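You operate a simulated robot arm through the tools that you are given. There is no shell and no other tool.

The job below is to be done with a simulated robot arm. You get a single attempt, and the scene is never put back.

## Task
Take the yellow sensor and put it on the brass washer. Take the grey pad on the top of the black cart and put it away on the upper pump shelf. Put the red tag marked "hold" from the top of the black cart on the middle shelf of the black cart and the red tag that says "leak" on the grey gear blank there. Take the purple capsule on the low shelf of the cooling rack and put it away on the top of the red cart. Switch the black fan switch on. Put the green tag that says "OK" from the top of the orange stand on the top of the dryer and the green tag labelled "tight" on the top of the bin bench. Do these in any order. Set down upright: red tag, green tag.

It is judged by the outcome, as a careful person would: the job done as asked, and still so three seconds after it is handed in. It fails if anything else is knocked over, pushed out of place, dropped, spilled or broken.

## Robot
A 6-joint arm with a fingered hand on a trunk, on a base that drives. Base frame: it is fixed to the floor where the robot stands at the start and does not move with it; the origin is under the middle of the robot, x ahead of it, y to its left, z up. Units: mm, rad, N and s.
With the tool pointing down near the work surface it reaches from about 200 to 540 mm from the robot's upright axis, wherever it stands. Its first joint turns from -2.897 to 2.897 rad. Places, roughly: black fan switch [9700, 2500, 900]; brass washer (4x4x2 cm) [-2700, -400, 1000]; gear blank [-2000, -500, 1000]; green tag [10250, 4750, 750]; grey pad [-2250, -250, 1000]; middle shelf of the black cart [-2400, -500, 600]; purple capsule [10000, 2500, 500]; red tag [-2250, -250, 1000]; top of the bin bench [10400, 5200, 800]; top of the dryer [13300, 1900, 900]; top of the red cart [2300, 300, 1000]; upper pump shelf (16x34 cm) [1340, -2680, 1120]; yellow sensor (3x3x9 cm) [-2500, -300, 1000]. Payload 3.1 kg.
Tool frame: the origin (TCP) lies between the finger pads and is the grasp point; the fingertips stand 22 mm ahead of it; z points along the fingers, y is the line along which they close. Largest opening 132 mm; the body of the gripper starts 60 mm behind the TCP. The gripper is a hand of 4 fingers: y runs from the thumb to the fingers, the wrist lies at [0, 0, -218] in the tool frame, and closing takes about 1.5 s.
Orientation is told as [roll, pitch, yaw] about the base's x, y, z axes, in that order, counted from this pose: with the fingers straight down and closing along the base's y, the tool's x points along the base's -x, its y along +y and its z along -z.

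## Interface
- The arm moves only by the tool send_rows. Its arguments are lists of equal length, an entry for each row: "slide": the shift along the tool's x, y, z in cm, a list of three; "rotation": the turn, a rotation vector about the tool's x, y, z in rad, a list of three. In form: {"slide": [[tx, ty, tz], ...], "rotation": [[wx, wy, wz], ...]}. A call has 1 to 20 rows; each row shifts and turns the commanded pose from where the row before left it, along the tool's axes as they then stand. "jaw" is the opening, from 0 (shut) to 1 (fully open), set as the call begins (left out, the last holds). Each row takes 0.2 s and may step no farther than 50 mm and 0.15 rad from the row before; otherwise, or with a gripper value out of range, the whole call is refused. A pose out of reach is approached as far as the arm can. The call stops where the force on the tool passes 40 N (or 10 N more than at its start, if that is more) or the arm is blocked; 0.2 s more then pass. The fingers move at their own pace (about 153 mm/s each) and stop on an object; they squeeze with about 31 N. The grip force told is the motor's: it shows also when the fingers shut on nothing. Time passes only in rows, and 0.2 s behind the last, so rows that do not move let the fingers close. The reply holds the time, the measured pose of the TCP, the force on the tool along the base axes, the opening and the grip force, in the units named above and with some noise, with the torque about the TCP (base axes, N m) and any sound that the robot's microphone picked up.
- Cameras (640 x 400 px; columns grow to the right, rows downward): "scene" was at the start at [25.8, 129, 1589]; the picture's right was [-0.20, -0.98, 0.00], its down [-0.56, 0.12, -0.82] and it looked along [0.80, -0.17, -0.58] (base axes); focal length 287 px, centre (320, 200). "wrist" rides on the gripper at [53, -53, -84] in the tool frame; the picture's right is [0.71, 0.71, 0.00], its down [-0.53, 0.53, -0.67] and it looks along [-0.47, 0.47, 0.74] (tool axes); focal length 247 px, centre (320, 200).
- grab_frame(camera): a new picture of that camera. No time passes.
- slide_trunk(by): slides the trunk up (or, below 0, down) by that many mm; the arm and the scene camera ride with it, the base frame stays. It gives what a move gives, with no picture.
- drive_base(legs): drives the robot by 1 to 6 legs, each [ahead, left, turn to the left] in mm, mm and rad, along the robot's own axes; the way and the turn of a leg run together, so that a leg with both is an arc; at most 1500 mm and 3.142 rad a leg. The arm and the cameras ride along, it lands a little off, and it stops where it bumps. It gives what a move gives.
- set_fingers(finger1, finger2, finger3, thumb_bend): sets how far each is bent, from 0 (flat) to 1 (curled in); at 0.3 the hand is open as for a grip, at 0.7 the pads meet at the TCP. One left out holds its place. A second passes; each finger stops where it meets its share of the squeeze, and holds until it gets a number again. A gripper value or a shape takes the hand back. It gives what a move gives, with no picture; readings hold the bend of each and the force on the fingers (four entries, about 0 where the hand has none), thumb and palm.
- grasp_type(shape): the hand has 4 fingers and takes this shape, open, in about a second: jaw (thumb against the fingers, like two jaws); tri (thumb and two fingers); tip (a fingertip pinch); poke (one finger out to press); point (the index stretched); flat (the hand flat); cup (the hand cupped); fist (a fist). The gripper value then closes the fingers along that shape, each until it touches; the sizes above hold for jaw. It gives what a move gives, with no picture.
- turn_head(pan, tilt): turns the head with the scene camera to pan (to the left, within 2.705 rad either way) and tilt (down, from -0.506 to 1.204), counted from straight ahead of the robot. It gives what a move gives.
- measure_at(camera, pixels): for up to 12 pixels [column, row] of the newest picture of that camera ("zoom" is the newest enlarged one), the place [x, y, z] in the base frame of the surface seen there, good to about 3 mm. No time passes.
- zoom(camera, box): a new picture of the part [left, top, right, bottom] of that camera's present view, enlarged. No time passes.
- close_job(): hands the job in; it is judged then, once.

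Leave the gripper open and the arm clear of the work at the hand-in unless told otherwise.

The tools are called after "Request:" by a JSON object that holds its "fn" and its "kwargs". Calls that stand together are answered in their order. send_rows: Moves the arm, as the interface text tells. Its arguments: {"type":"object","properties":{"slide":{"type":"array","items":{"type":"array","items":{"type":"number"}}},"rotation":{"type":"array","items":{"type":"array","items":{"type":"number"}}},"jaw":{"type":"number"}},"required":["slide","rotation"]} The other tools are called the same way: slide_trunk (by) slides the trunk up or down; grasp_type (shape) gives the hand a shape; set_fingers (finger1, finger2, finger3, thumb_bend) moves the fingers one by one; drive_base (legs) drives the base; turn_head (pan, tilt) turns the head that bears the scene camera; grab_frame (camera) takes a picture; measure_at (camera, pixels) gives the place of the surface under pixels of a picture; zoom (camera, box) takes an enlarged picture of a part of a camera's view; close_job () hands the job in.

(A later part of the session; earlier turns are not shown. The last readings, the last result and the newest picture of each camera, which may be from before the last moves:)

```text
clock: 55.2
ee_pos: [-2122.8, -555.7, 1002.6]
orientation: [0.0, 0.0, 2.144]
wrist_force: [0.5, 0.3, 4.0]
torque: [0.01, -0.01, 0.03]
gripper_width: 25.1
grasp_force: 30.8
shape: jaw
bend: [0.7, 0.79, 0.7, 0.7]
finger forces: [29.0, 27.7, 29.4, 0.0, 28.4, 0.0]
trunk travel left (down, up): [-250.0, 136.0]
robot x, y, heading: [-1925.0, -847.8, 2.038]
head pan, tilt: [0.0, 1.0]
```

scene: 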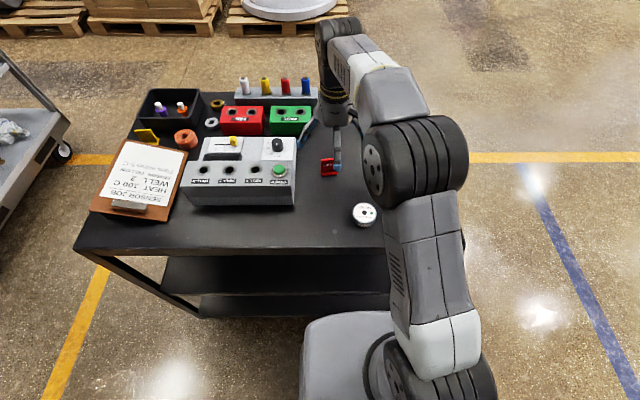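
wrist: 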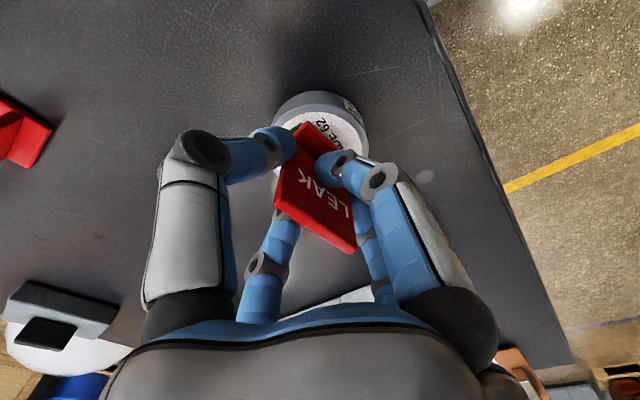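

4 N of contact: the tag stands on the gear blank. I open the hand and rise.

Request:
{"fn": "send_rows", "kwargs": {"slide": [[0, 0, 0], [0, 0, 0], [0, 0, 0], [0, 0, 0], [0, 0, 0]], "rotation": [[0, 0, 0], [0, 0, 0], [0, 0, 0], [0, 0, 0], [0, 0, 0]], "jaw": 0.65}}

Request:
{"fn": "send_rows", "kwargs": {"slide": [[0, 0, -1], [0, 0, -2.5], [0, 0, -3], [0, 0, -3], [0, 0, 0]], "rotation": [[0, 0, 0], [0, 0, 0], [0, 0, 0], [0, 0, 0], [0, 0, 0]]}}

Request:
{"fn": "grab_frame", "kwargs": {"camera": "wrist"}}

Request:
{"fn": "zoom", "kwargs": {"camera": "scene", "box": [316, 150, 444, 230]}}

```text
clock: 56.4
ee_pos: [-2122.9, -554.5, 1002.8]
orientation: [0.001, 0.001, 2.144]
wrist_force: [-0.3, 0.5, -0.7]
torque: [0.03, 0.02, -0.02]
gripper_width: 85.2
grasp_force: 0.0
shape: jaw
bend: [0.3, 0.3, 0.3, 0.7]
finger forces: [0.1, 0.0, 0.1, 0.0, 0.0, 0.1]
trunk travel left (down, up): [-250.0, 136.0]
robot x, y, heading: [-1927.3, -851.2, 2.039]
head pan, tilt: [0.0, 1.0]
```

```text
clock: 57.6
ee_pos: [-2121.3, -554.6, 1098.1]
orientation: [-0.001, 0.001, 2.146]
wrist_force: [1.1, 0.1, 0.2]
torque: [-0.01, 0.0, 0.01]
gripper_width: 85.5
grasp_force: 0.1
shape: jaw
bend: [0.3, 0.3, 0.3, 0.7]
finger forces: [0.0, 0.0, 0.0, 0.0, 0.1, 0.0]
trunk travel left (down, up): [-250.0, 136.0]
robot x, y, heading: [-1925.5, -847.5, 2.042]
head pan, tilt: [0.0, 1.0]
```

```text
taken
```

wrist: 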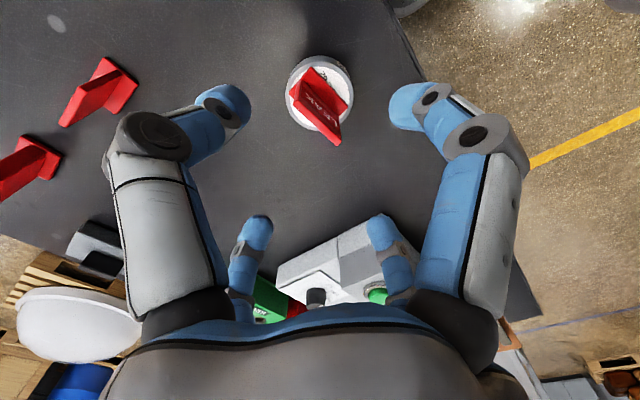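

```text
5.00 times, centred on (380, 190) of scene
```

zoom: 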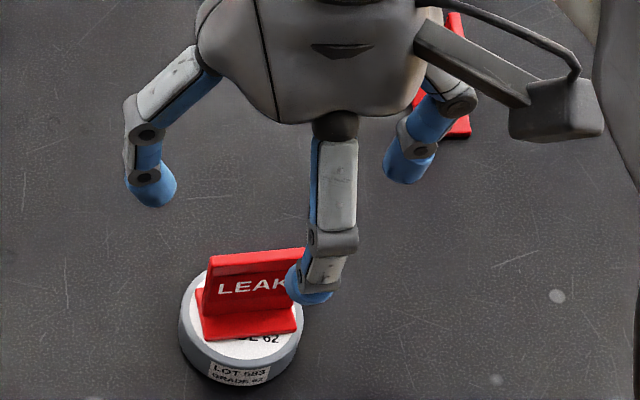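

LEAK stands on the gear blank. For the shelf placement I'd like a two-digit pinch, so I rise 60 mm and look at the "tip" shape in free air.

Request:
{"fn": "send_rows", "kwargs": {"slide": [[0, 0, -3], [0, 0, -3], [0, 0, 0]], "rotation": [[0, 0, 0], [0, 0, 0], [0, 0, 0]]}}

Request:
{"fn": "grasp_type", "kwargs": {"shape": "tip"}}

Request:
{"fn": "grab_frame", "kwargs": {"camera": "wrist"}}

Request:
{"fn": "zoom", "kwargs": {"camera": "scene", "box": [300, 100, 460, 200]}}

```text
clock: 58.4
ee_pos: [-2124.7, -557.2, 1157.0]
orientation: [0.0, -0.001, 2.147]
wrist_force: [-0.7, 0.3, -0.8]
torque: [-0.03, -0.01, 0.01]
gripper_width: 85.4
grasp_force: 0.0
shape: jaw
bend: [0.3, 0.3, 0.3, 0.7]
finger forces: [0.0, 0.0, 0.0, 0.0, 0.0, 0.1]
trunk travel left (down, up): [-250.0, 136.0]
robot x, y, heading: [-1926.3, -850.5, 2.035]
head pan, tilt: [0.0, 1.0]
```

```text
clock: 59.3
ee_pos: [-2125.0, -554.2, 1156.3]
orientation: [0.0, 0.0, 2.144]
wrist_force: [-0.4, -0.1, 0.1]
torque: [0.0, 0.03, 0.0]
gripper_width: 132.1
grasp_force: 0.1
shape: tip
bend: [0.11, 0.3, 0.11, 0.3]
finger forces: [0.1, 0.0, 0.1, 0.0, 0.1, 0.0]
trunk travel left (down, up): [-250.0, 136.0]
robot x, y, heading: [-1922.0, -847.5, 2.036]
head pan, tilt: [0.0, 1.0]
```

```text
taken
```

wrist: 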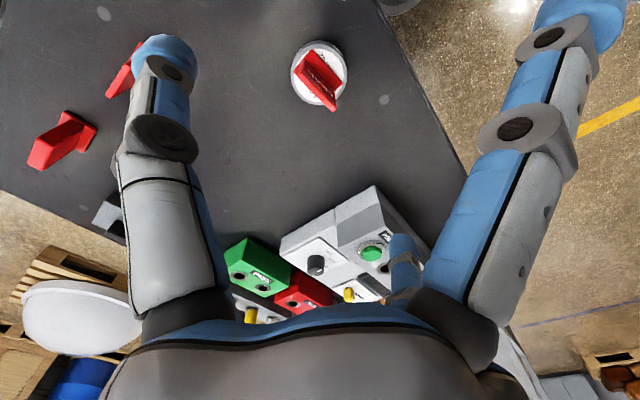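

```text
4.00 times, centred on (380, 150) of scene
```

zoom: 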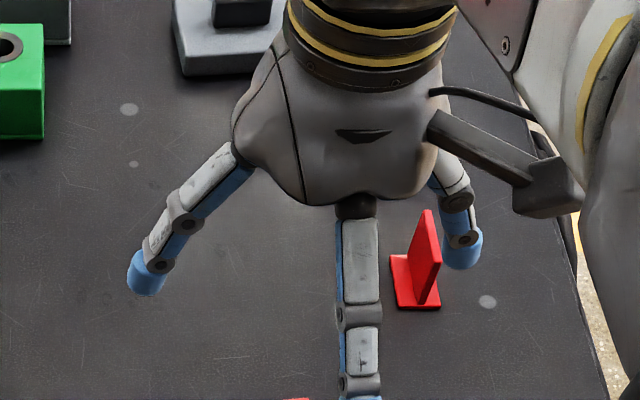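

In "tip", the thumb and finger 2 pinch along y while the ±x fingers splay. I'll test curling fingers 1 and 3 fully to see if they fold clear.

Request:
{"fn": "set_fingers", "kwargs": {"finger1": 1.0, "finger2": 0.3, "finger3": 1.0, "thumb_bend": 0.3}}

Request:
{"fn": "grab_frame", "kwargs": {"camera": "wrist"}}

Request:
{"fn": "zoom", "kwargs": {"camera": "scene", "box": [300, 100, 460, 200]}}

```text
clock: 60.3
ee_pos: [-2122.9, -555.7, 1156.4]
orientation: [0.001, -0.001, 2.144]
wrist_force: [0.0, 0.7, -0.1]
torque: [0.0, -0.01, 0.0]
gripper_width: 58.4
grasp_force: 0.0
shape: fingers
bend: [0.82, 0.3, 0.82, 0.3]
finger forces: [0.0, 0.0, 0.0, 0.0, 0.1, 0.1]
trunk travel left (down, up): [-250.0, 136.0]
robot x, y, heading: [-1927.9, -844.7, 2.044]
head pan, tilt: [0.0, 1.0]
```

```text
taken
```

wrist: 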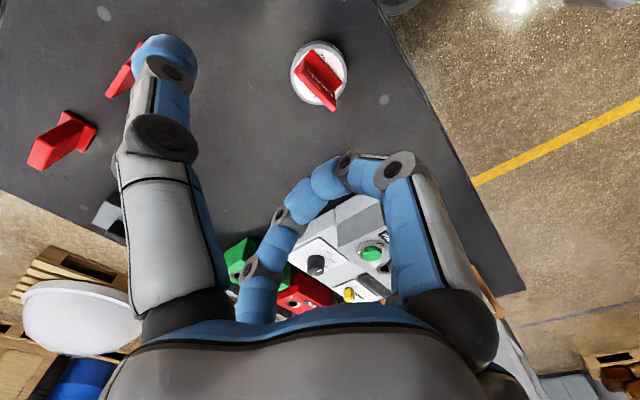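

```text
4.00 times, centred on (380, 150) of scene
```

zoom: 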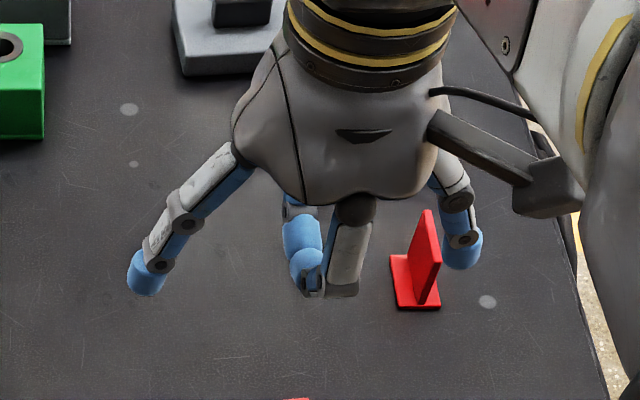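

Fingers 1 and 3 met each other. I'll open finger 3 to see which one lies toward the robot and how far finger 1 curls alone.

Request:
{"fn": "set_fingers", "kwargs": {"finger3": 0.3, "finger1": 1.0}}

Request:
{"fn": "grab_frame", "kwargs": {"camera": "wrist"}}

Request:
{"fn": "zoom", "kwargs": {"camera": "scene", "box": [300, 100, 460, 200]}}

```text
clock: 61.3
ee_pos: [-2123.6, -555.6, 1156.4]
orientation: [0.0, 0.0, 2.146]
wrist_force: [-0.1, 0.5, -0.7]
torque: [0.02, 0.0, -0.01]
gripper_width: 71.8
grasp_force: 0.1
shape: fingers
bend: [1.0, 0.3, 0.3, 0.3]
finger forces: [0.0, 0.1, 0.1, 0.0, 0.0, 0.0]
trunk travel left (down, up): [-250.0, 136.0]
robot x, y, heading: [-1925.0, -847.9, 2.039]
head pan, tilt: [0.0, 1.0]
```

```text
taken
```

wrist: 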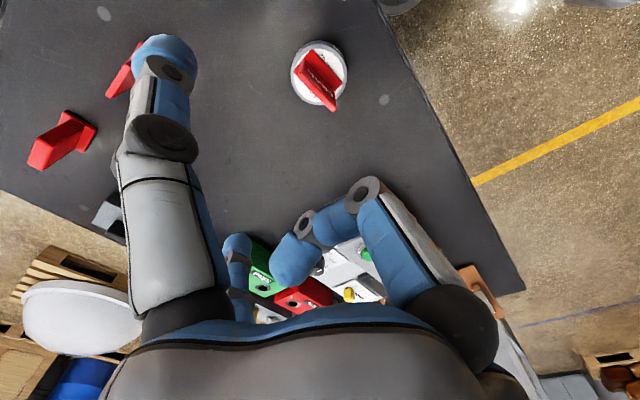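

```text
4.00 times, centred on (380, 150) of scene
```

zoom: 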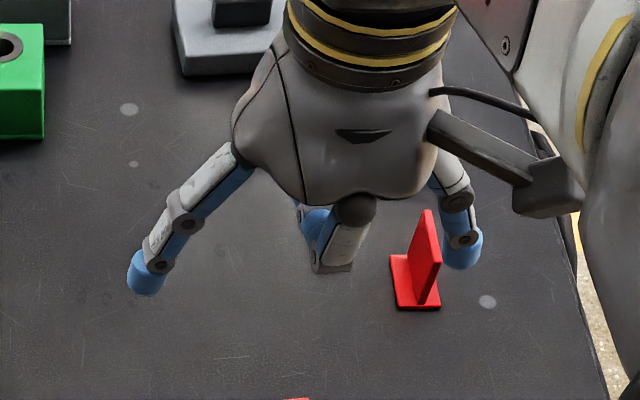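

Finger 1 is the one on the robot's side; fully curled it folds up. I'll measure where its curled parts are relative to the TCP.

Request:
{"fn": "measure_at", "kwargs": {"camera": "wrist", "pixels": [[365, 190], [340, 220], [305, 225], [295, 260], [165, 55], [237, 245], [400, 200]]}}

Request:
{"fn": "measure_at", "kwargs": {"camera": "zoom", "pixels": [[145, 285], [335, 262], [350, 220], [460, 255], [425, 240]]}}

```text
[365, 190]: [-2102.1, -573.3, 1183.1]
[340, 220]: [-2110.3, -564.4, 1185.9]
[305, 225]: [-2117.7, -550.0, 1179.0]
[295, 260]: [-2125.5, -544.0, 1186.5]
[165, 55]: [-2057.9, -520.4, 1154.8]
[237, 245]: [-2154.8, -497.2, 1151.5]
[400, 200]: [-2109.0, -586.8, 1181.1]
```

```text
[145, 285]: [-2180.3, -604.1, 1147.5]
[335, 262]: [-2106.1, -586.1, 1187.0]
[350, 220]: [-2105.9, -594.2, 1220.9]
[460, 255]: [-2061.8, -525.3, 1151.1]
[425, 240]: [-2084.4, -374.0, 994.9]
```

Curled finger 1 sits 22 mm behind the TCP, so a thumb–finger 2 pinch with a tilted hand will work. HOLD's plate direction (angle about 122.7°) matches the present yaw 2.146. I tilt the hand 45° forward here, then move above HOLD.

Request:
{"fn": "send_rows", "kwargs": {"slide": [[0, 0, 0], [0, 0, 0], [0, 0, 0], [0, 0, 0], [0, 0, 0], [0, 0, 0], [0, 0, 0]], "rotation": [[0, -0.131, 0], [0, -0.131, 0], [0, -0.131, 0], [0, -0.131, 0], [0, -0.131, 0], [0, -0.131, 0], [0, 0, 0]]}}

Request:
{"fn": "send_rows", "kwargs": {"slide": [[0, -4.44, 0], [0, -4.44, 0], [0, -4.45, 0], [-0.18, 0, 4.28], [-0.18, 0, 4.28], [-0.18, 0, 4.28], [-0.18, 0, 4.28], [0, 0, 0]], "rotation": [[0, 0, 0], [0, 0, 0], [0, 0, 0], [0, 0, 0], [0, 0, 0], [0, 0, 0], [0, 0, 0], [0, 0, 0]]}}

Request:
{"fn": "grab_frame", "kwargs": {"camera": "wrist"}}

Request:
{"fn": "zoom", "kwargs": {"camera": "scene", "box": [300, 90, 460, 190]}}

```text
clock: 62.9
ee_pos: [-2123.4, -555.0, 1157.7]
orientation: [0.001, -0.788, 2.147]
wrist_force: [-0.1, 0.0, 0.4]
torque: [-0.02, -0.03, 0.0]
gripper_width: 71.6
grasp_force: 0.1
shape: fingers
bend: [1.0, 0.3, 0.3, 0.3]
finger forces: [0.1, 0.0, 0.0, 0.1, 0.0, 0.0]
trunk travel left (down, up): [-250.0, 136.0]
robot x, y, heading: [-1924.6, -846.1, 2.041]
head pan, tilt: [0.0, 1.0]
```

```text
clock: 64.7
ee_pos: [-2090.0, -370.6, 1069.2]
orientation: [0.0, -0.78, 2.145]
wrist_force: [-0.3, -1.4, -0.6]
torque: [0.03, 0.0, 0.0]
gripper_width: 71.7
grasp_force: 0.0
shape: fingers
bend: [1.0, 0.3, 0.3, 0.3]
finger forces: [0.0, 0.0, 0.0, 0.2, 0.0, 0.0]
out of reach, approached as far as the arm can: row 6, 7
trunk travel left (down, up): [-250.0, 136.0]
robot x, y, heading: [-1927.7, -846.0, 2.039]
head pan, tilt: [0.0, 1.0]
```

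```text
taken
```

wrist: 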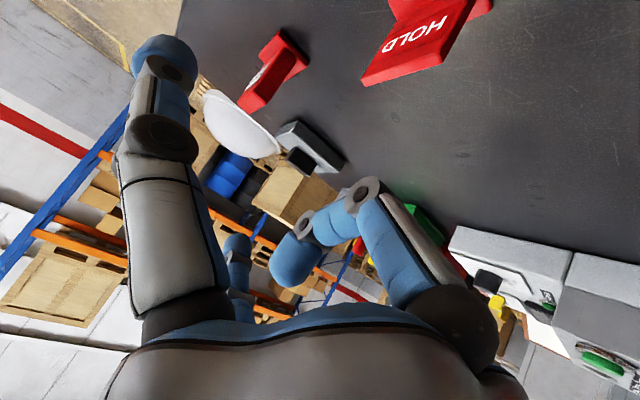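

```text
4.00 times, centred on (380, 140) of scene
```

zoom: 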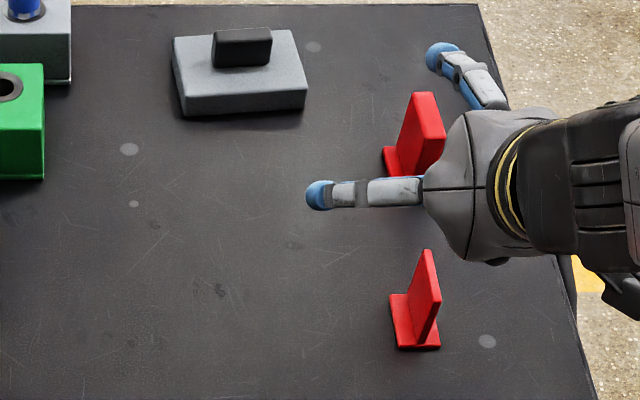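

The hand is at (-2090,-371,1069), pitch -0.78. I move most of the way down toward HOLD, stopping with tips just above its top to check alignment.

Request:
{"fn": "send_rows", "kwargs": {"slide": [[1.5, -0.23, 1.0], [1.5, -0.23, 1.0], [0, 0, 0]], "rotation": [[0, 0, 0], [0, 0, 0], [0, 0, 0]]}}

Request:
{"fn": "grab_frame", "kwargs": {"camera": "wrist"}}

Request:
{"fn": "zoom", "kwargs": {"camera": "scene", "box": [340, 100, 468, 180]}}

```text
clock: 65.5
ee_pos: [-2091.9, -362.4, 1063.4]
orientation: [0.0, -0.778, 2.145]
wrist_force: [0.2, -0.1, -0.5]
torque: [0.04, 0.03, 0.0]
gripper_width: 71.7
grasp_force: 0.1
shape: fingers
bend: [1.0, 0.3, 0.3, 0.3]
finger forces: [0.1, 0.0, 0.0, 0.0, 0.0, 0.1]
out of reach, approached as far as the arm can: row 1, 2
trunk travel left (down, up): [-250.0, 136.0]
robot x, y, heading: [-1923.0, -851.6, 2.041]
head pan, tilt: [0.0, 1.0]
```

```text
taken
```

wrist: 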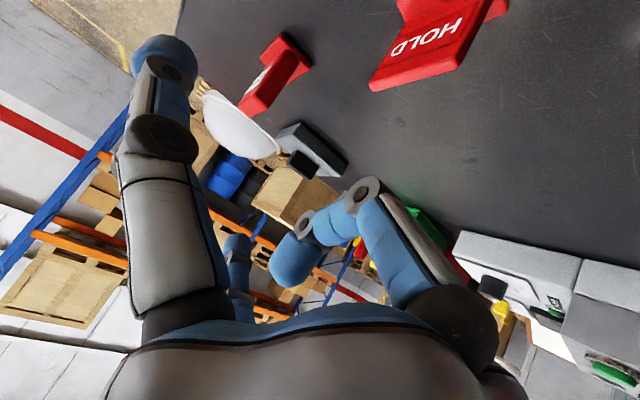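

```text
5.00 times, centred on (404, 140) of scene
```

zoom: 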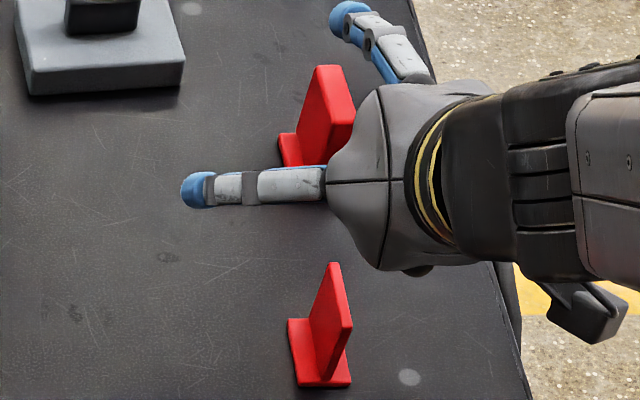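

The arm refuses to go lower in this tilt. I'll look at the arm's own joints to understand its geometry.

Request:
{"fn": "turn_head", "kwargs": {"pan": -0.5, "tilt": 0.9}}

Request:
{"fn": "grab_frame", "kwargs": {"camera": "scene"}}

```text
clock: 66.4
ee_pos: [-2091.7, -361.9, 1063.4]
orientation: [0.001, -0.778, 2.144]
wrist_force: [-0.6, 0.1, 0.2]
torque: [-0.02, -0.01, 0.01]
gripper_width: 71.9
grasp_force: 0.0
shape: fingers
bend: [1.0, 0.3, 0.3, 0.3]
finger forces: [0.0, 0.0, 0.0, 0.1, 0.1, 0.0]
trunk travel left (down, up): [-250.0, 136.0]
robot x, y, heading: [-1925.2, -850.4, 2.041]
head pan, tilt: [-0.499, 0.901]
```

```text
taken
```

scene: 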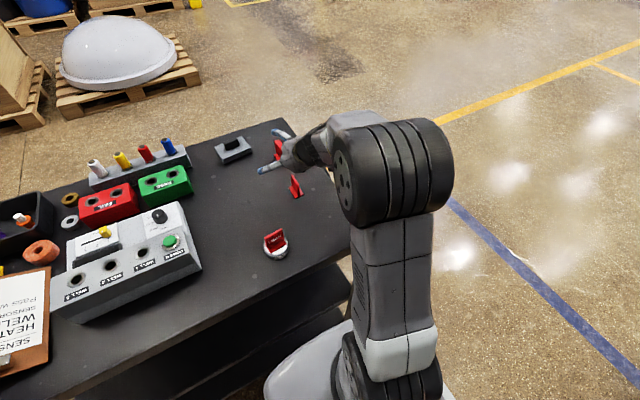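

I'll measure points on the shoulder drum, elbow drum and forearm.

Request:
{"fn": "measure_at", "kwargs": {"camera": "scene", "pixels": [[345, 185], [400, 150], [430, 170], [400, 250], [420, 350], [400, 385], [345, 385], [350, 125], [310, 140], [290, 155], [330, 130]]}}

```text
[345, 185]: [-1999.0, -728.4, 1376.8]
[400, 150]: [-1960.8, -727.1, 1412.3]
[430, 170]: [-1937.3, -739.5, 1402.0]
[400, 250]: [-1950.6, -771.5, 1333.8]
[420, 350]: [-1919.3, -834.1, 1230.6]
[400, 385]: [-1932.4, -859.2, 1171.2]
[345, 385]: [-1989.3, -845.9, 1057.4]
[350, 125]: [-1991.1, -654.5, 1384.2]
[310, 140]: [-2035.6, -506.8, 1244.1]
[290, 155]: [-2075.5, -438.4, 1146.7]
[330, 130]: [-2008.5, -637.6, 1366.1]
```

The forearm slopes nearly as steeply as the tilted tool, so the wrist is near straight. Lowering the trunk flattens the forearm. I raise the hand 100 mm and back 24 mm, then slide the trunk down 100 mm.

Request:
{"fn": "send_rows", "kwargs": {"slide": [[-1.78, -0.05, -2.93], [-1.78, -0.05, -2.93], [-1.78, -0.05, -2.94], [0, 0, 0]], "rotation": [[0, 0, 0], [0, 0, 0], [0, 0, 0], [0, 0, 0]]}}

```text
clock: 67.4
ee_pos: [-2075.1, -381.5, 1164.8]
orientation: [0.0, -0.785, 2.143]
wrist_force: [-0.4, -1.3, -0.1]
torque: [0.01, 0.05, -0.04]
gripper_width: 71.6
grasp_force: 0.0
shape: fingers
bend: [1.0, 0.3, 0.3, 0.3]
finger forces: [0.0, 0.1, 0.0, 0.0, 0.0, 0.1]
trunk travel left (down, up): [-250.0, 136.0]
robot x, y, heading: [-1922.8, -849.5, 2.044]
head pan, tilt: [-0.499, 0.901]
```

Now at (-2075,-381,1165). I lower the trunk 100 mm; the hand will come to about 1065, still above the tags.

Request:
{"fn": "slide_trunk", "kwargs": {"by": -100}}

Request:
{"fn": "send_rows", "kwargs": {"slide": [[-1.06, 0, -1.06], [-1.06, 0, -1.06], [0, 0, 0]], "rotation": [[0, 0, 0], [0, 0, 0], [0, 0, 0]]}}

Request:
{"fn": "slide_trunk", "kwargs": {"by": -50}}

Request:
{"fn": "turn_head", "kwargs": {"pan": 0.0, "tilt": 0.9}}

Request:
{"fn": "grab_frame", "kwargs": {"camera": "scene"}}

Request:
{"fn": "grab_frame", "kwargs": {"camera": "wrist"}}

```text
clock: 68.8
ee_pos: [-2076.2, -380.8, 1064.4]
orientation: [0.0, -0.785, 2.147]
wrist_force: [-0.1, -0.2, -0.3]
torque: [0.03, 0.03, 0.0]
gripper_width: 71.8
grasp_force: 0.0
shape: fingers
bend: [1.0, 0.3, 0.3, 0.3]
finger forces: [0.0, 0.1, 0.0, 0.0, 0.1, 0.0]
trunk travel left (down, up): [-150.0, 236.0]
robot x, y, heading: [-1925.5, -850.1, 2.038]
head pan, tilt: [-0.499, 0.901]
```

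```text
clock: 69.5
ee_pos: [-2076.3, -382.4, 1095.5]
orientation: [-0.001, -0.786, 2.147]
wrist_force: [-0.2, 0.3, -0.5]
torque: [0.04, -0.01, 0.01]
gripper_width: 71.6
grasp_force: 0.2
shape: fingers
bend: [1.0, 0.3, 0.3, 0.3]
finger forces: [0.0, 0.0, 0.1, 0.0, 0.0, 0.0]
trunk travel left (down, up): [-150.0, 236.0]
robot x, y, heading: [-1926.2, -852.3, 2.04]
head pan, tilt: [-0.499, 0.901]
```

```text
clock: 70.5
ee_pos: [-2076.3, -382.0, 1044.8]
orientation: [0.0, -0.785, 2.147]
wrist_force: [0.5, -0.2, 0.8]
torque: [-0.01, 0.0, -0.02]
gripper_width: 71.8
grasp_force: 0.0
shape: fingers
bend: [1.0, 0.3, 0.3, 0.3]
finger forces: [0.0, 0.1, 0.0, 0.1, 0.0, 0.0]
trunk travel left (down, up): [-100.0, 286.0]
robot x, y, heading: [-1925.0, -848.4, 2.04]
head pan, tilt: [-0.499, 0.901]
```

```text
clock: 71.4
ee_pos: [-2075.6, -382.6, 1045.1]
orientation: [0.0, -0.786, 2.147]
wrist_force: [0.0, -0.5, 0.3]
torque: [-0.03, 0.03, 0.01]
gripper_width: 71.4
grasp_force: 0.0
shape: fingers
bend: [1.0, 0.3, 0.3, 0.3]
finger forces: [0.0, 0.1, 0.1, 0.1, 0.0, 0.0]
trunk travel left (down, up): [-100.0, 286.0]
robot x, y, heading: [-1925.4, -848.4, 2.037]
head pan, tilt: [0.0, 0.901]
```

```text
taken
```

scene: 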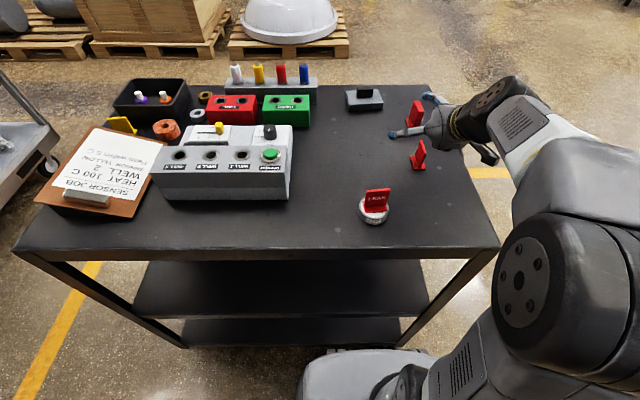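

```text
taken
```

wrist: 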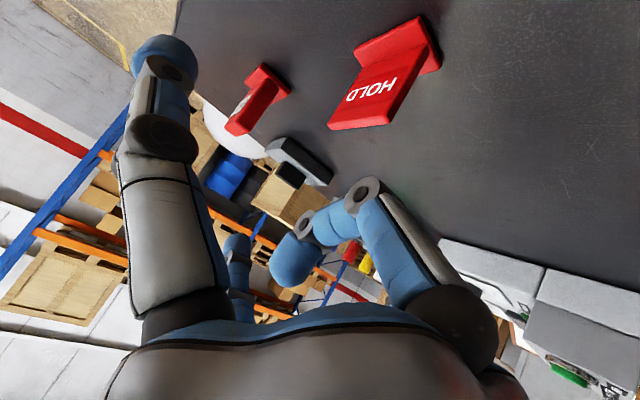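

I'll verify HOLD's position in this wrist picture before lowering.

Request:
{"fn": "measure_at", "kwargs": {"camera": "wrist", "pixels": [[335, 122], [385, 120], [360, 90], [395, 50], [420, 20], [438, 62], [362, 52]]}}

Request:
{"fn": "zoom", "kwargs": {"camera": "scene", "box": [380, 90, 444, 180]}}

```text
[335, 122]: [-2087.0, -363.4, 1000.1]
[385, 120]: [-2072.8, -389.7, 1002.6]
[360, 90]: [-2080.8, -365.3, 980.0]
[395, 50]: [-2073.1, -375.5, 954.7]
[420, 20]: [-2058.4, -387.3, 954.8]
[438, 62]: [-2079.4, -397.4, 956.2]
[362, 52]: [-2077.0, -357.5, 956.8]
```

```text
4.44 times, centred on (412, 135) of scene
```

zoom: 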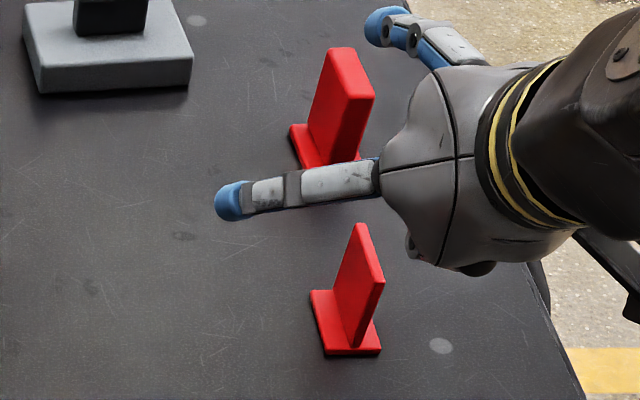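

Aligned: HOLD's plate is 5 mm ahead of the TCP and centered sideways. I lower straight down 48 mm.

Request:
{"fn": "send_rows", "kwargs": {"slide": [[1.0, 0, 1.0], [1.0, 0, 1.0], [0.7, 0, 0.7], [0.7, 0, 0.7], [0, 0, 0]], "rotation": [[0, 0, 0], [0, 0, 0], [0, 0, 0], [0, 0, 0], [0, 0, 0]]}}

Request:
{"fn": "grab_frame", "kwargs": {"camera": "wrist"}}

Request:
{"fn": "zoom", "kwargs": {"camera": "scene", "box": [380, 100, 476, 160]}}

```text
clock: 72.6
ee_pos: [-2076.4, -382.0, 996.6]
orientation: [0.002, -0.786, 2.147]
wrist_force: [0.8, -0.4, 0.0]
torque: [0.02, 0.0, -0.01]
gripper_width: 71.8
grasp_force: 0.2
shape: fingers
bend: [1.0, 0.3, 0.3, 0.3]
finger forces: [0.3, 0.0, 0.0, 0.0, 0.1, 0.1]
trunk travel left (down, up): [-100.0, 286.0]
robot x, y, heading: [-1928.0, -851.2, 2.041]
head pan, tilt: [0.0, 0.901]
```

```text
taken
```

wrist: 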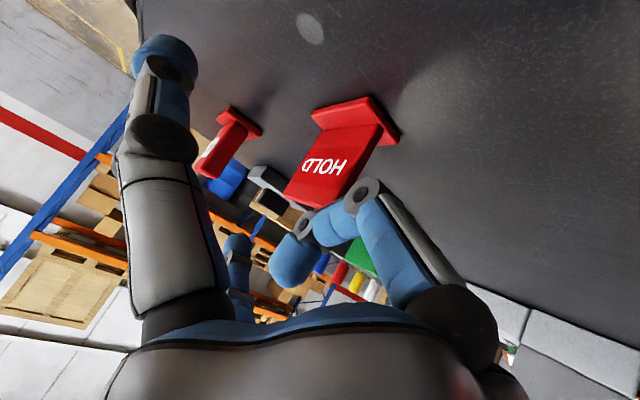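

```text
6.67 times, centred on (428, 130) of scene
```

zoom: 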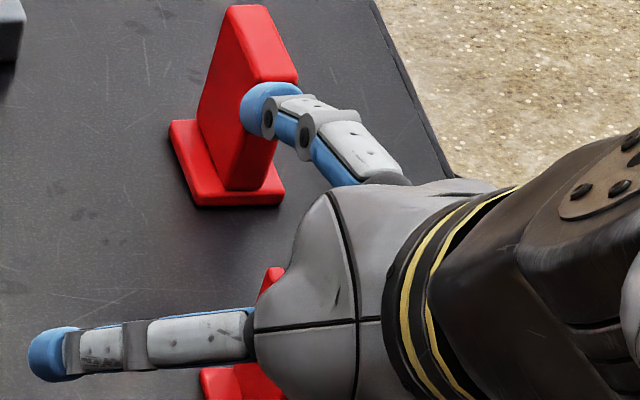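

HOLD sits between thumb and finger 2. I close only those two.

Request:
{"fn": "set_fingers", "kwargs": {"finger2": 0.8, "thumb_bend": 0.8}}

Request:
{"fn": "grab_frame", "kwargs": {"camera": "wrist"}}

```text
clock: 73.6
ee_pos: [-2076.3, -382.0, 995.3]
orientation: [0.0, -0.786, 2.148]
wrist_force: [0.0, -0.1, -0.5]
torque: [0.0, 0.0, 0.02]
gripper_width: 32.7
grasp_force: 11.1
shape: fingers
bend: [1.0, 0.74, 0.3, 0.73]
finger forces: [3.4, 9.2, 0.0, 0.0, 9.3, 0.0]
trunk travel left (down, up): [-100.0, 286.0]
robot x, y, heading: [-1930.2, -847.2, 2.041]
head pan, tilt: [0.0, 0.901]
```

```text
taken
```

wrist: 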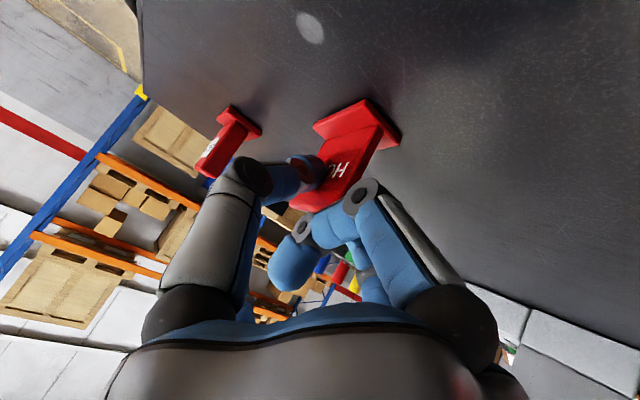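

Pinched at about 9 N. I lift 40 mm straight up and check the tag's posture.

Request:
{"fn": "send_rows", "kwargs": {"slide": [[-0.5, 0, -0.5], [-0.8, 0, -0.8], [-0.8, 0, -0.8], [-0.8, 0, -0.8], [0, 0, 0]], "rotation": [[0, 0, 0], [0, 0, 0], [0, 0, 0], [0, 0, 0], [0, 0, 0]]}}

Request:
{"fn": "grab_frame", "kwargs": {"camera": "wrist"}}

Request:
{"fn": "zoom", "kwargs": {"camera": "scene", "box": [380, 90, 476, 150]}}

```text
clock: 74.8
ee_pos: [-2076.9, -381.4, 1037.5]
orientation: [-0.002, -0.785, 2.147]
wrist_force: [0.0, 0.1, -0.2]
torque: [0.02, -0.02, 0.01]
gripper_width: 32.0
grasp_force: 10.6
shape: fingers
bend: [1.0, 0.74, 0.3, 0.73]
finger forces: [1.8, 9.7, 0.0, 0.0, 9.7, 0.0]
trunk travel left (down, up): [-100.0, 286.0]
robot x, y, heading: [-1926.3, -847.6, 2.036]
head pan, tilt: [0.0, 0.901]
```

```text
taken
```

wrist: 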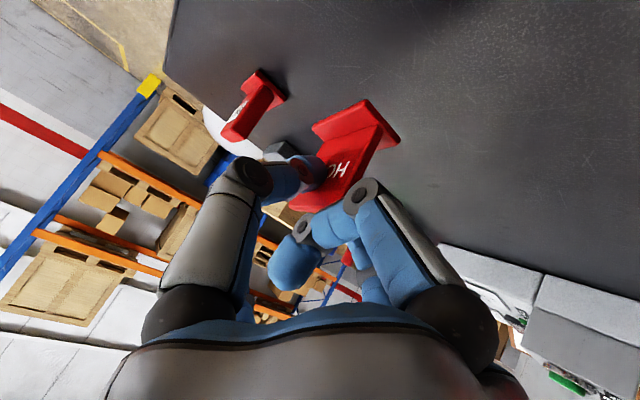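

```text
6.67 times, centred on (428, 120) of scene
```

zoom: 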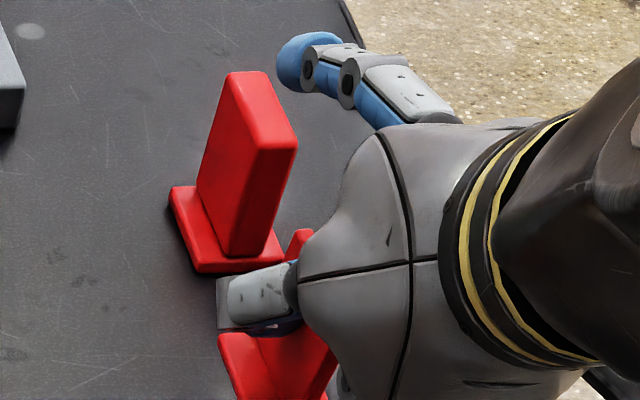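

HOLD is held. I'll measure its foot corners to check it is level in the grip.

Request:
{"fn": "measure_at", "kwargs": {"camera": "wrist", "pixels": [[394, 143], [365, 104], [318, 110], [345, 125], [385, 125], [300, 207]]}}

```text
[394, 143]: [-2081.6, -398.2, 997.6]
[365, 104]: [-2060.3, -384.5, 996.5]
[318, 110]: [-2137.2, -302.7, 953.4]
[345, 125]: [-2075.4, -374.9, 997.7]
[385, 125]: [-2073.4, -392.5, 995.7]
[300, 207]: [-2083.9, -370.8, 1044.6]
```

The tag is level in the grip (foot top at 997 at all corners; bottom is 46 mm below the TCP). The shelf needs the arm well extended, so I must back away from the cart; I look behind for clearance first.

Request:
{"fn": "turn_head", "kwargs": {"pan": -2.5, "tilt": 0.6}}

Request:
{"fn": "grab_frame", "kwargs": {"camera": "scene"}}

Request:
{"fn": "turn_head", "kwargs": {"pan": 2.5, "tilt": 0.6}}

Request:
{"fn": "grab_frame", "kwargs": {"camera": "scene"}}

```text
clock: 77.1
ee_pos: [-2075.2, -381.8, 1037.4]
orientation: [-0.001, -0.786, 2.147]
wrist_force: [-0.1, 0.6, -0.4]
torque: [-0.02, 0.0, 0.03]
gripper_width: 32.3
grasp_force: 10.3
shape: fingers
bend: [1.0, 0.74, 0.3, 0.73]
finger forces: [1.9, 9.6, 0.1, 0.1, 9.7, 0.0]
trunk travel left (down, up): [-100.0, 286.0]
robot x, y, heading: [-1925.7, -845.7, 2.04]
head pan, tilt: [-2.499, 0.6]
```

```text
taken
```

scene: 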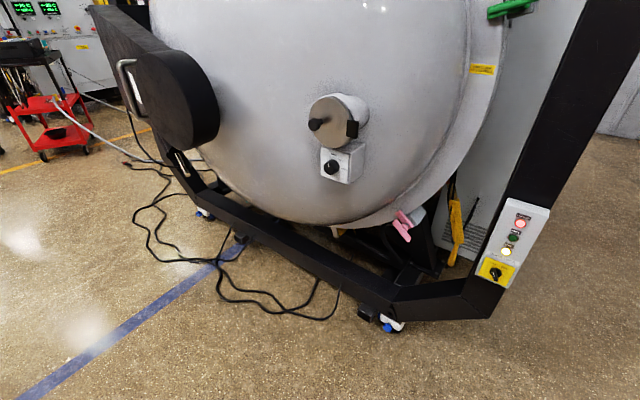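

```text
clock: 81.0
ee_pos: [-2076.7, -381.7, 1036.7]
orientation: [0.0, -0.786, 2.146]
wrist_force: [-0.1, 0.4, 0.1]
torque: [0.0, 0.0, -0.02]
gripper_width: 32.6
grasp_force: 10.6
shape: fingers
bend: [1.0, 0.74, 0.3, 0.73]
finger forces: [1.8, 9.6, 0.1, 0.0, 9.7, 0.1]
trunk travel left (down, up): [-100.0, 286.0]
robot x, y, heading: [-1927.9, -850.4, 2.037]
head pan, tilt: [2.499, 0.6]
```

```text
taken
```

scene: 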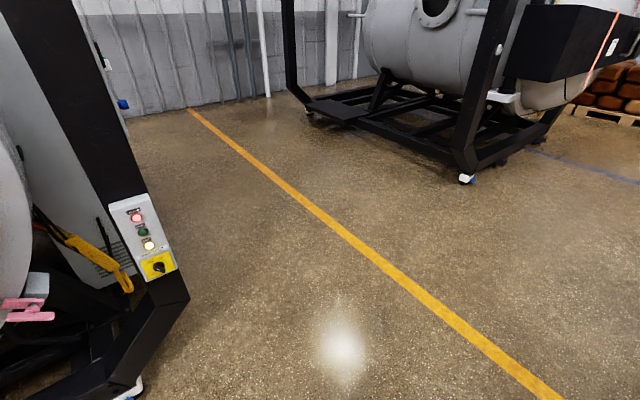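

I'll measure the near frame of the vessel in this view.

Request:
{"fn": "measure_at", "kwargs": {"camera": "scene", "pixels": [[186, 300], [135, 390], [160, 240], [130, 330], [100, 130], [170, 262], [340, 345], [200, 330]]}}

```text
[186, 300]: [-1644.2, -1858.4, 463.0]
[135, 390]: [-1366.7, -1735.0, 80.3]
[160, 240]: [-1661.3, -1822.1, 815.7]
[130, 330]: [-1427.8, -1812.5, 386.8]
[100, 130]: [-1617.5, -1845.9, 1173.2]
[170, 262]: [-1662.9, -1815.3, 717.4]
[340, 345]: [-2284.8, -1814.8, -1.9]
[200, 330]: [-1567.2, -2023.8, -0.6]
```

The way back is free by several hundred mm. I raise the tag 50 mm and drive back 480 mm.

Request:
{"fn": "send_rows", "kwargs": {"slide": [[-1.2, 0, -1.2], [-1.2, 0, -1.2], [-1.2, 0, -1.2], [0, 0, 0]], "rotation": [[0, 0, 0], [0, 0, 0], [0, 0, 0], [0, 0, 0]]}}

Request:
{"fn": "drive_base", "kwargs": {"legs": [[-480, 0, 0]]}}

Request:
{"fn": "turn_head", "kwargs": {"pan": 0.0, "tilt": 0.7}}

Request:
{"fn": "grab_frame", "kwargs": {"camera": "scene"}}

```text
clock: 82.0
ee_pos: [-2075.2, -383.6, 1088.0]
orientation: [-0.001, -0.784, 2.143]
wrist_force: [-0.7, -0.1, 0.3]
torque: [-0.02, -0.01, 0.01]
gripper_width: 31.7
grasp_force: 10.3
shape: fingers
bend: [1.0, 0.74, 0.3, 0.73]
finger forces: [1.7, 9.6, 0.0, 0.0, 9.7, 0.1]
trunk travel left (down, up): [-100.0, 286.0]
robot x, y, heading: [-1925.6, -846.0, 2.038]
head pan, tilt: [2.499, 0.6]
```

```text
clock: 84.9
ee_pos: [-1855.9, -814.1, 1087.9]
orientation: [0.0, -0.786, 2.141]
wrist_force: [-1.3, -0.4, -0.6]
torque: [0.02, 0.03, -0.02]
gripper_width: 32.1
grasp_force: 10.1
shape: fingers
bend: [1.0, 0.74, 0.3, 0.73]
finger forces: [1.7, 9.6, 0.1, 0.1, 9.7, 0.0]
trunk travel left (down, up): [-100.0, 286.0]
robot x, y, heading: [-1708.4, -1279.0, 2.034]
head pan, tilt: [2.499, 0.6]
```

```text
clock: 87.1
ee_pos: [-1854.7, -813.6, 1088.0]
orientation: [-0.001, -0.785, 2.141]
wrist_force: [0.4, -1.0, -0.1]
torque: [-0.01, -0.01, 0.01]
gripper_width: 32.3
grasp_force: 10.1
shape: fingers
bend: [1.0, 0.74, 0.3, 0.73]
finger forces: [1.8, 9.6, 0.0, 0.0, 9.7, 0.1]
trunk travel left (down, up): [-100.0, 286.0]
robot x, y, heading: [-1708.9, -1278.7, 2.04]
head pan, tilt: [0.0, 0.7]
```

```text
taken
```

scene: 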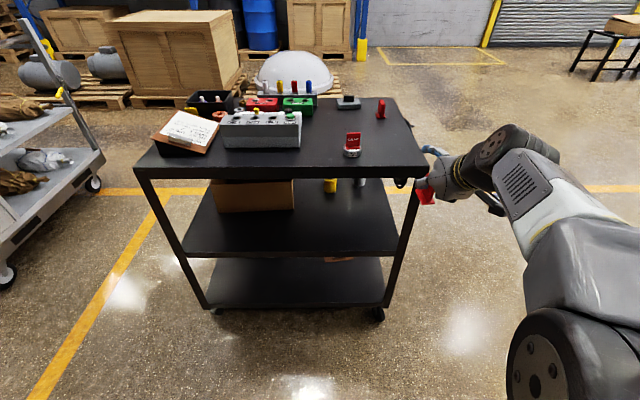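

The middle shelf is visible and its left half is free except the cardboard box further back. I measure the shelf edges and the box.

Request:
{"fn": "measure_at", "kwargs": {"camera": "scene", "pixels": [[395, 252], [300, 254], [200, 250], [350, 235], [320, 220], [330, 190], [250, 208], [300, 170], [415, 175], [140, 172], [400, 220], [355, 245]]}}

```text
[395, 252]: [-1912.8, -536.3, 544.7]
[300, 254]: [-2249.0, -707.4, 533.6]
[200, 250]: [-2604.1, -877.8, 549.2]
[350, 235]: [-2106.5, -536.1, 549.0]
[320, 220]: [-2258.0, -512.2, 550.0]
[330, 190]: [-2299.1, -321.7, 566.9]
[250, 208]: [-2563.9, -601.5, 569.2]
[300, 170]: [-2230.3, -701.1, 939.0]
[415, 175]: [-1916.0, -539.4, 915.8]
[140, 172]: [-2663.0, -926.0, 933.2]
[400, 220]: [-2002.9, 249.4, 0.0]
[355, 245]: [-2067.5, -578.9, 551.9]
```

Shelf surface is 550, free in the left half at depths up to about 500 mm. I lower the trunk 100 mm, then extend and lower the arm in front of the cart's left side to z about 646, keeping the tilt.

Request:
{"fn": "slide_trunk", "kwargs": {"by": -100}}

Request:
{"fn": "send_rows", "kwargs": {"slide": [[-0.11, 0, 4.13], [-0.11, 0, 4.13], [-0.11, 0, 4.13], [-0.11, 0, 4.13], [-0.11, 0, 4.13], [0, 0, 0]], "rotation": [[0, 0, 0], [0, 0, 0], [0, 0, 0], [0, 0, 0], [0, 0, 0], [0, 0, 0]]}}

```text
clock: 88.5
ee_pos: [-1856.4, -813.7, 988.6]
orientation: [0.0, -0.786, 2.14]
wrist_force: [0.3, 0.7, -0.8]
torque: [0.0, 0.0, 0.02]
gripper_width: 32.4
grasp_force: 10.2
shape: fingers
bend: [1.0, 0.74, 0.3, 0.73]
finger forces: [1.7, 9.5, 0.0, 0.0, 9.7, 0.0]
trunk travel left (down, up): [0.0, 386.0]
robot x, y, heading: [-1706.3, -1279.4, 2.037]
head pan, tilt: [0.0, 0.7]
```

```text
clock: 89.9
ee_pos: [-1935.5, -685.5, 843.8]
orientation: [0.0, -0.787, 2.143]
wrist_force: [0.1, 0.5, 0.3]
torque: [-0.01, -0.04, 0.02]
gripper_width: 32.0
grasp_force: 10.5
shape: fingers
bend: [1.0, 0.74, 0.3, 0.73]
finger forces: [1.6, 9.7, 0.0, 0.0, 9.7, 0.0]
trunk travel left (down, up): [0.0, 386.0]
robot x, y, heading: [-1707.2, -1281.6, 2.038]
head pan, tilt: [0.0, 0.7]
```

Works as planned. Next, seg 2 and 3: extending a little more while going down to about 646.

Request:
{"fn": "send_rows", "kwargs": {"slide": [[1.13, 0, 3.58], [1.13, 0, 3.58], [1.13, 0, 3.58], [0, 0, 0]], "rotation": [[0, 0, 0], [0, 0, 0], [0, 0, 0], [0, 0, 0]]}}

Request:
{"fn": "send_rows", "kwargs": {"slide": [[1.84, 0, 2.88], [1.84, 0, 2.88], [1.84, 0, 2.88], [0, 0, 0]], "rotation": [[0, 0, 0], [0, 0, 0], [0, 0, 0], [0, 0, 0]]}}

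Request:
{"fn": "grab_frame", "kwargs": {"camera": "scene"}}

```text
clock: 90.9
ee_pos: [-1962.9, -642.2, 743.8]
orientation: [0.001, -0.785, 2.141]
wrist_force: [-0.1, 0.3, 0.8]
torque: [-0.01, -0.01, 0.01]
gripper_width: 32.1
grasp_force: 9.9
shape: fingers
bend: [1.0, 0.74, 0.3, 0.73]
finger forces: [1.6, 9.6, 0.1, 0.0, 9.7, 0.0]
trunk travel left (down, up): [0.0, 386.0]
robot x, y, heading: [-1704.6, -1283.8, 2.036]
head pan, tilt: [0.0, 0.7]
```

```text
clock: 91.9
ee_pos: [-1975.5, -626.8, 643.1]
orientation: [0.0, -0.786, 2.142]
wrist_force: [-1.1, 0.4, 0.1]
torque: [-0.02, 0.0, 0.03]
gripper_width: 31.9
grasp_force: 10.5
shape: fingers
bend: [1.0, 0.74, 0.3, 0.73]
finger forces: [1.4, 9.7, 0.1, 0.0, 9.8, 0.0]
trunk travel left (down, up): [0.0, 386.0]
robot x, y, heading: [-1708.2, -1278.4, 2.04]
head pan, tilt: [0.0, 0.7]
```

```text
taken
```

scene: 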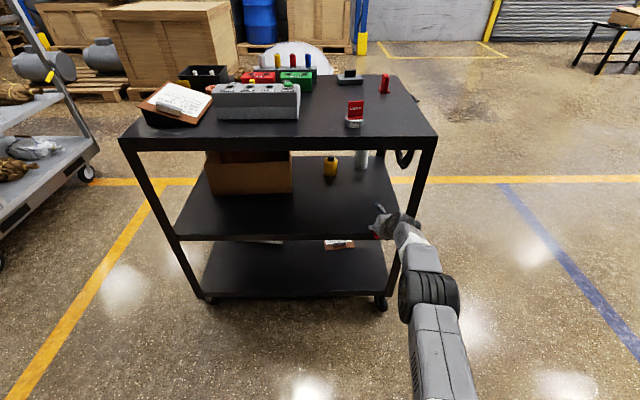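

Reachable. I test whether the final height (TCP 597) is also reachable here outside the shelf, then go back up.

Request:
{"fn": "send_rows", "kwargs": {"slide": [[1.1, 0, 1.1], [1.1, 0, 1.1], [1.1, 0, 1.1], [0, 0, 0]], "rotation": [[0, 0, 0], [0, 0, 0], [0, 0, 0], [0, 0, 0]]}}

```text
clock: 92.9
ee_pos: [-1975.6, -628.3, 598.4]
orientation: [-0.001, -0.786, 2.141]
wrist_force: [-0.5, -0.4, 0.7]
torque: [-0.03, 0.01, 0.02]
gripper_width: 32.0
grasp_force: 10.7
shape: fingers
bend: [1.0, 0.74, 0.3, 0.73]
finger forces: [1.4, 9.7, 0.0, 0.0, 9.8, 0.0]
trunk travel left (down, up): [0.0, 386.0]
robot x, y, heading: [-1707.0, -1277.5, 2.039]
head pan, tilt: [0.0, 0.7]
```

Height is reachable. I raise 30 mm, then drive 100 mm left and 130 mm ahead to bring the tag over the shelf.

Request:
{"fn": "send_rows", "kwargs": {"slide": [[-1.06, 0, -1.06], [-1.06, 0, -1.06], [0, 0, 0]], "rotation": [[0, 0, 0], [0, 0, 0], [0, 0, 0]]}}

Request:
{"fn": "drive_base", "kwargs": {"legs": [[0, 100, 0], [130, 0, 0]]}}

Request:
{"fn": "grab_frame", "kwargs": {"camera": "scene"}}

Request:
{"fn": "grab_frame", "kwargs": {"camera": "wrist"}}

```text
clock: 93.7
ee_pos: [-1977.9, -625.3, 629.1]
orientation: [-0.001, -0.785, 2.142]
wrist_force: [0.0, 0.3, -1.5]
torque: [0.0, 0.0, 0.01]
gripper_width: 31.9
grasp_force: 10.4
shape: fingers
bend: [1.0, 0.74, 0.3, 0.73]
finger forces: [1.2, 9.7, 0.1, 0.0, 9.8, 0.0]
trunk travel left (down, up): [0.0, 386.0]
robot x, y, heading: [-1714.2, -1281.8, 2.039]
head pan, tilt: [0.0, 0.7]
```

```text
clock: 95.7
ee_pos: [-2125.6, -552.8, 629.6]
orientation: [-0.001, -0.784, 2.144]
wrist_force: [-0.7, 0.2, -0.1]
torque: [0.02, 0.01, 0.0]
gripper_width: 32.0
grasp_force: 10.2
shape: fingers
bend: [1.0, 0.74, 0.3, 0.73]
finger forces: [1.2, 9.7, 0.0, 0.0, 9.8, 0.1]
trunk travel left (down, up): [0.0, 386.0]
robot x, y, heading: [-1856.0, -1207.7, 2.038]
head pan, tilt: [0.0, 0.7]
```

```text
taken
```

scene: 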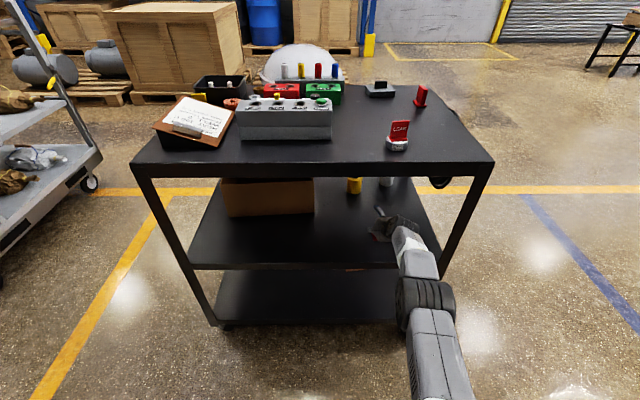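

```text
taken
```

wrist: 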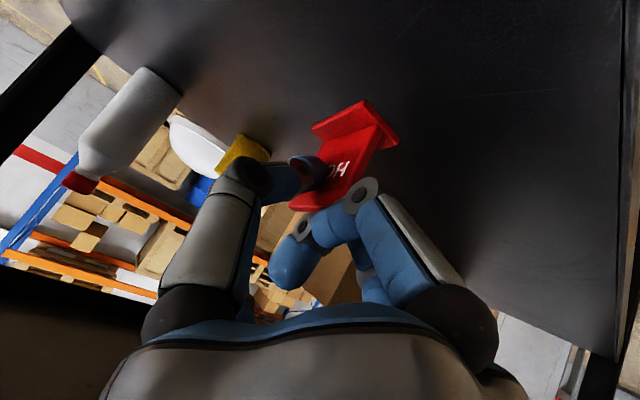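

The tag is over the free shelf area (72 mm in from the edge). I lower 30 mm, then creep.

Request:
{"fn": "send_rows", "kwargs": {"slide": [[0.7, 0, 0.7], [0.7, 0, 0.7], [0.65, 0, 0.65], [0, 0, 0]], "rotation": [[0, 0, 0], [0, 0, 0], [0, 0, 0], [0, 0, 0]]}}

Request:
{"fn": "grab_frame", "kwargs": {"camera": "wrist"}}

Request:
{"fn": "measure_at", "kwargs": {"camera": "wrist", "pixels": [[394, 143], [365, 104], [320, 120], [420, 100], [450, 200], [340, 60]]}}

```text
clock: 96.7
ee_pos: [-2123.3, -554.9, 601.2]
orientation: [0.0, -0.786, 2.143]
wrist_force: [0.9, -0.3, 0.0]
torque: [0.0, 0.02, 0.01]
gripper_width: 31.9
grasp_force: 10.4
shape: fingers
bend: [1.0, 0.74, 0.3, 0.73]
finger forces: [1.2, 9.7, 0.0, 0.0, 9.8, 0.1]
trunk travel left (down, up): [0.0, 386.0]
robot x, y, heading: [-1851.6, -1206.5, 2.041]
head pan, tilt: [0.0, 0.7]
```

```text
taken
```

wrist: 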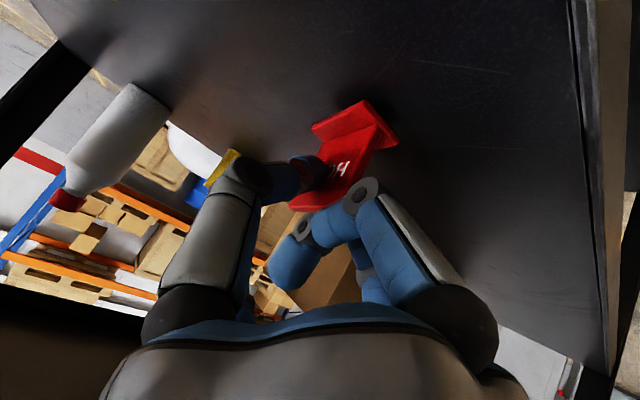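

```text
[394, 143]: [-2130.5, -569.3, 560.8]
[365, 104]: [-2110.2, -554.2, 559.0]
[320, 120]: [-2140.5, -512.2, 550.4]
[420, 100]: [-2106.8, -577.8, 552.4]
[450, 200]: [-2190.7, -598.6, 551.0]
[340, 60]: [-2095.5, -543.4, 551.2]
```

The foot is about 4 mm above the shelf. I creep down.

Request:
{"fn": "send_rows", "kwargs": {"slide": [[0.075, 0, 0.075], [0.075, 0, 0.075], [0.075, 0, 0.075], [0, 0, 0]], "rotation": [[0, 0, 0], [0, 0, 0], [0, 0, 0], [0, 0, 0]]}}

```text
clock: 97.7
ee_pos: [-2122.9, -555.2, 599.3]
orientation: [-0.003, -0.785, 2.141]
wrist_force: [-0.1, 0.5, 0.5]
torque: [-0.03, 0.01, 0.02]
gripper_width: 32.0
grasp_force: 10.2
shape: fingers
bend: [1.0, 0.74, 0.3, 0.73]
finger forces: [1.1, 9.7, 0.1, 0.1, 9.8, 0.0]
out of reach, approached as far as the arm can: row 1
trunk travel left (down, up): [0.0, 386.0]
robot x, y, heading: [-1852.0, -1209.8, 2.043]
head pan, tilt: [0.0, 0.7]
```

Request:
{"fn": "send_rows", "kwargs": {"slide": [[0.075, 0, 0.075], [0.075, 0, 0.075], [0, 0, 0]], "rotation": [[0, 0, 0], [0, 0, 0], [0, 0, 0]]}}

```text
clock: 98.5
ee_pos: [-2122.3, -554.7, 595.2]
orientation: [0.0, -0.785, 2.144]
wrist_force: [-1.0, 0.7, 0.5]
torque: [0.0, -0.02, 0.0]
gripper_width: 31.7
grasp_force: 10.7
shape: fingers
bend: [1.0, 0.74, 0.3, 0.73]
finger forces: [1.6, 9.8, 0.1, 0.1, 9.7, 0.0]
trunk travel left (down, up): [0.0, 386.0]
robot x, y, heading: [-1853.4, -1207.0, 2.04]
head pan, tilt: [0.0, 0.7]
```

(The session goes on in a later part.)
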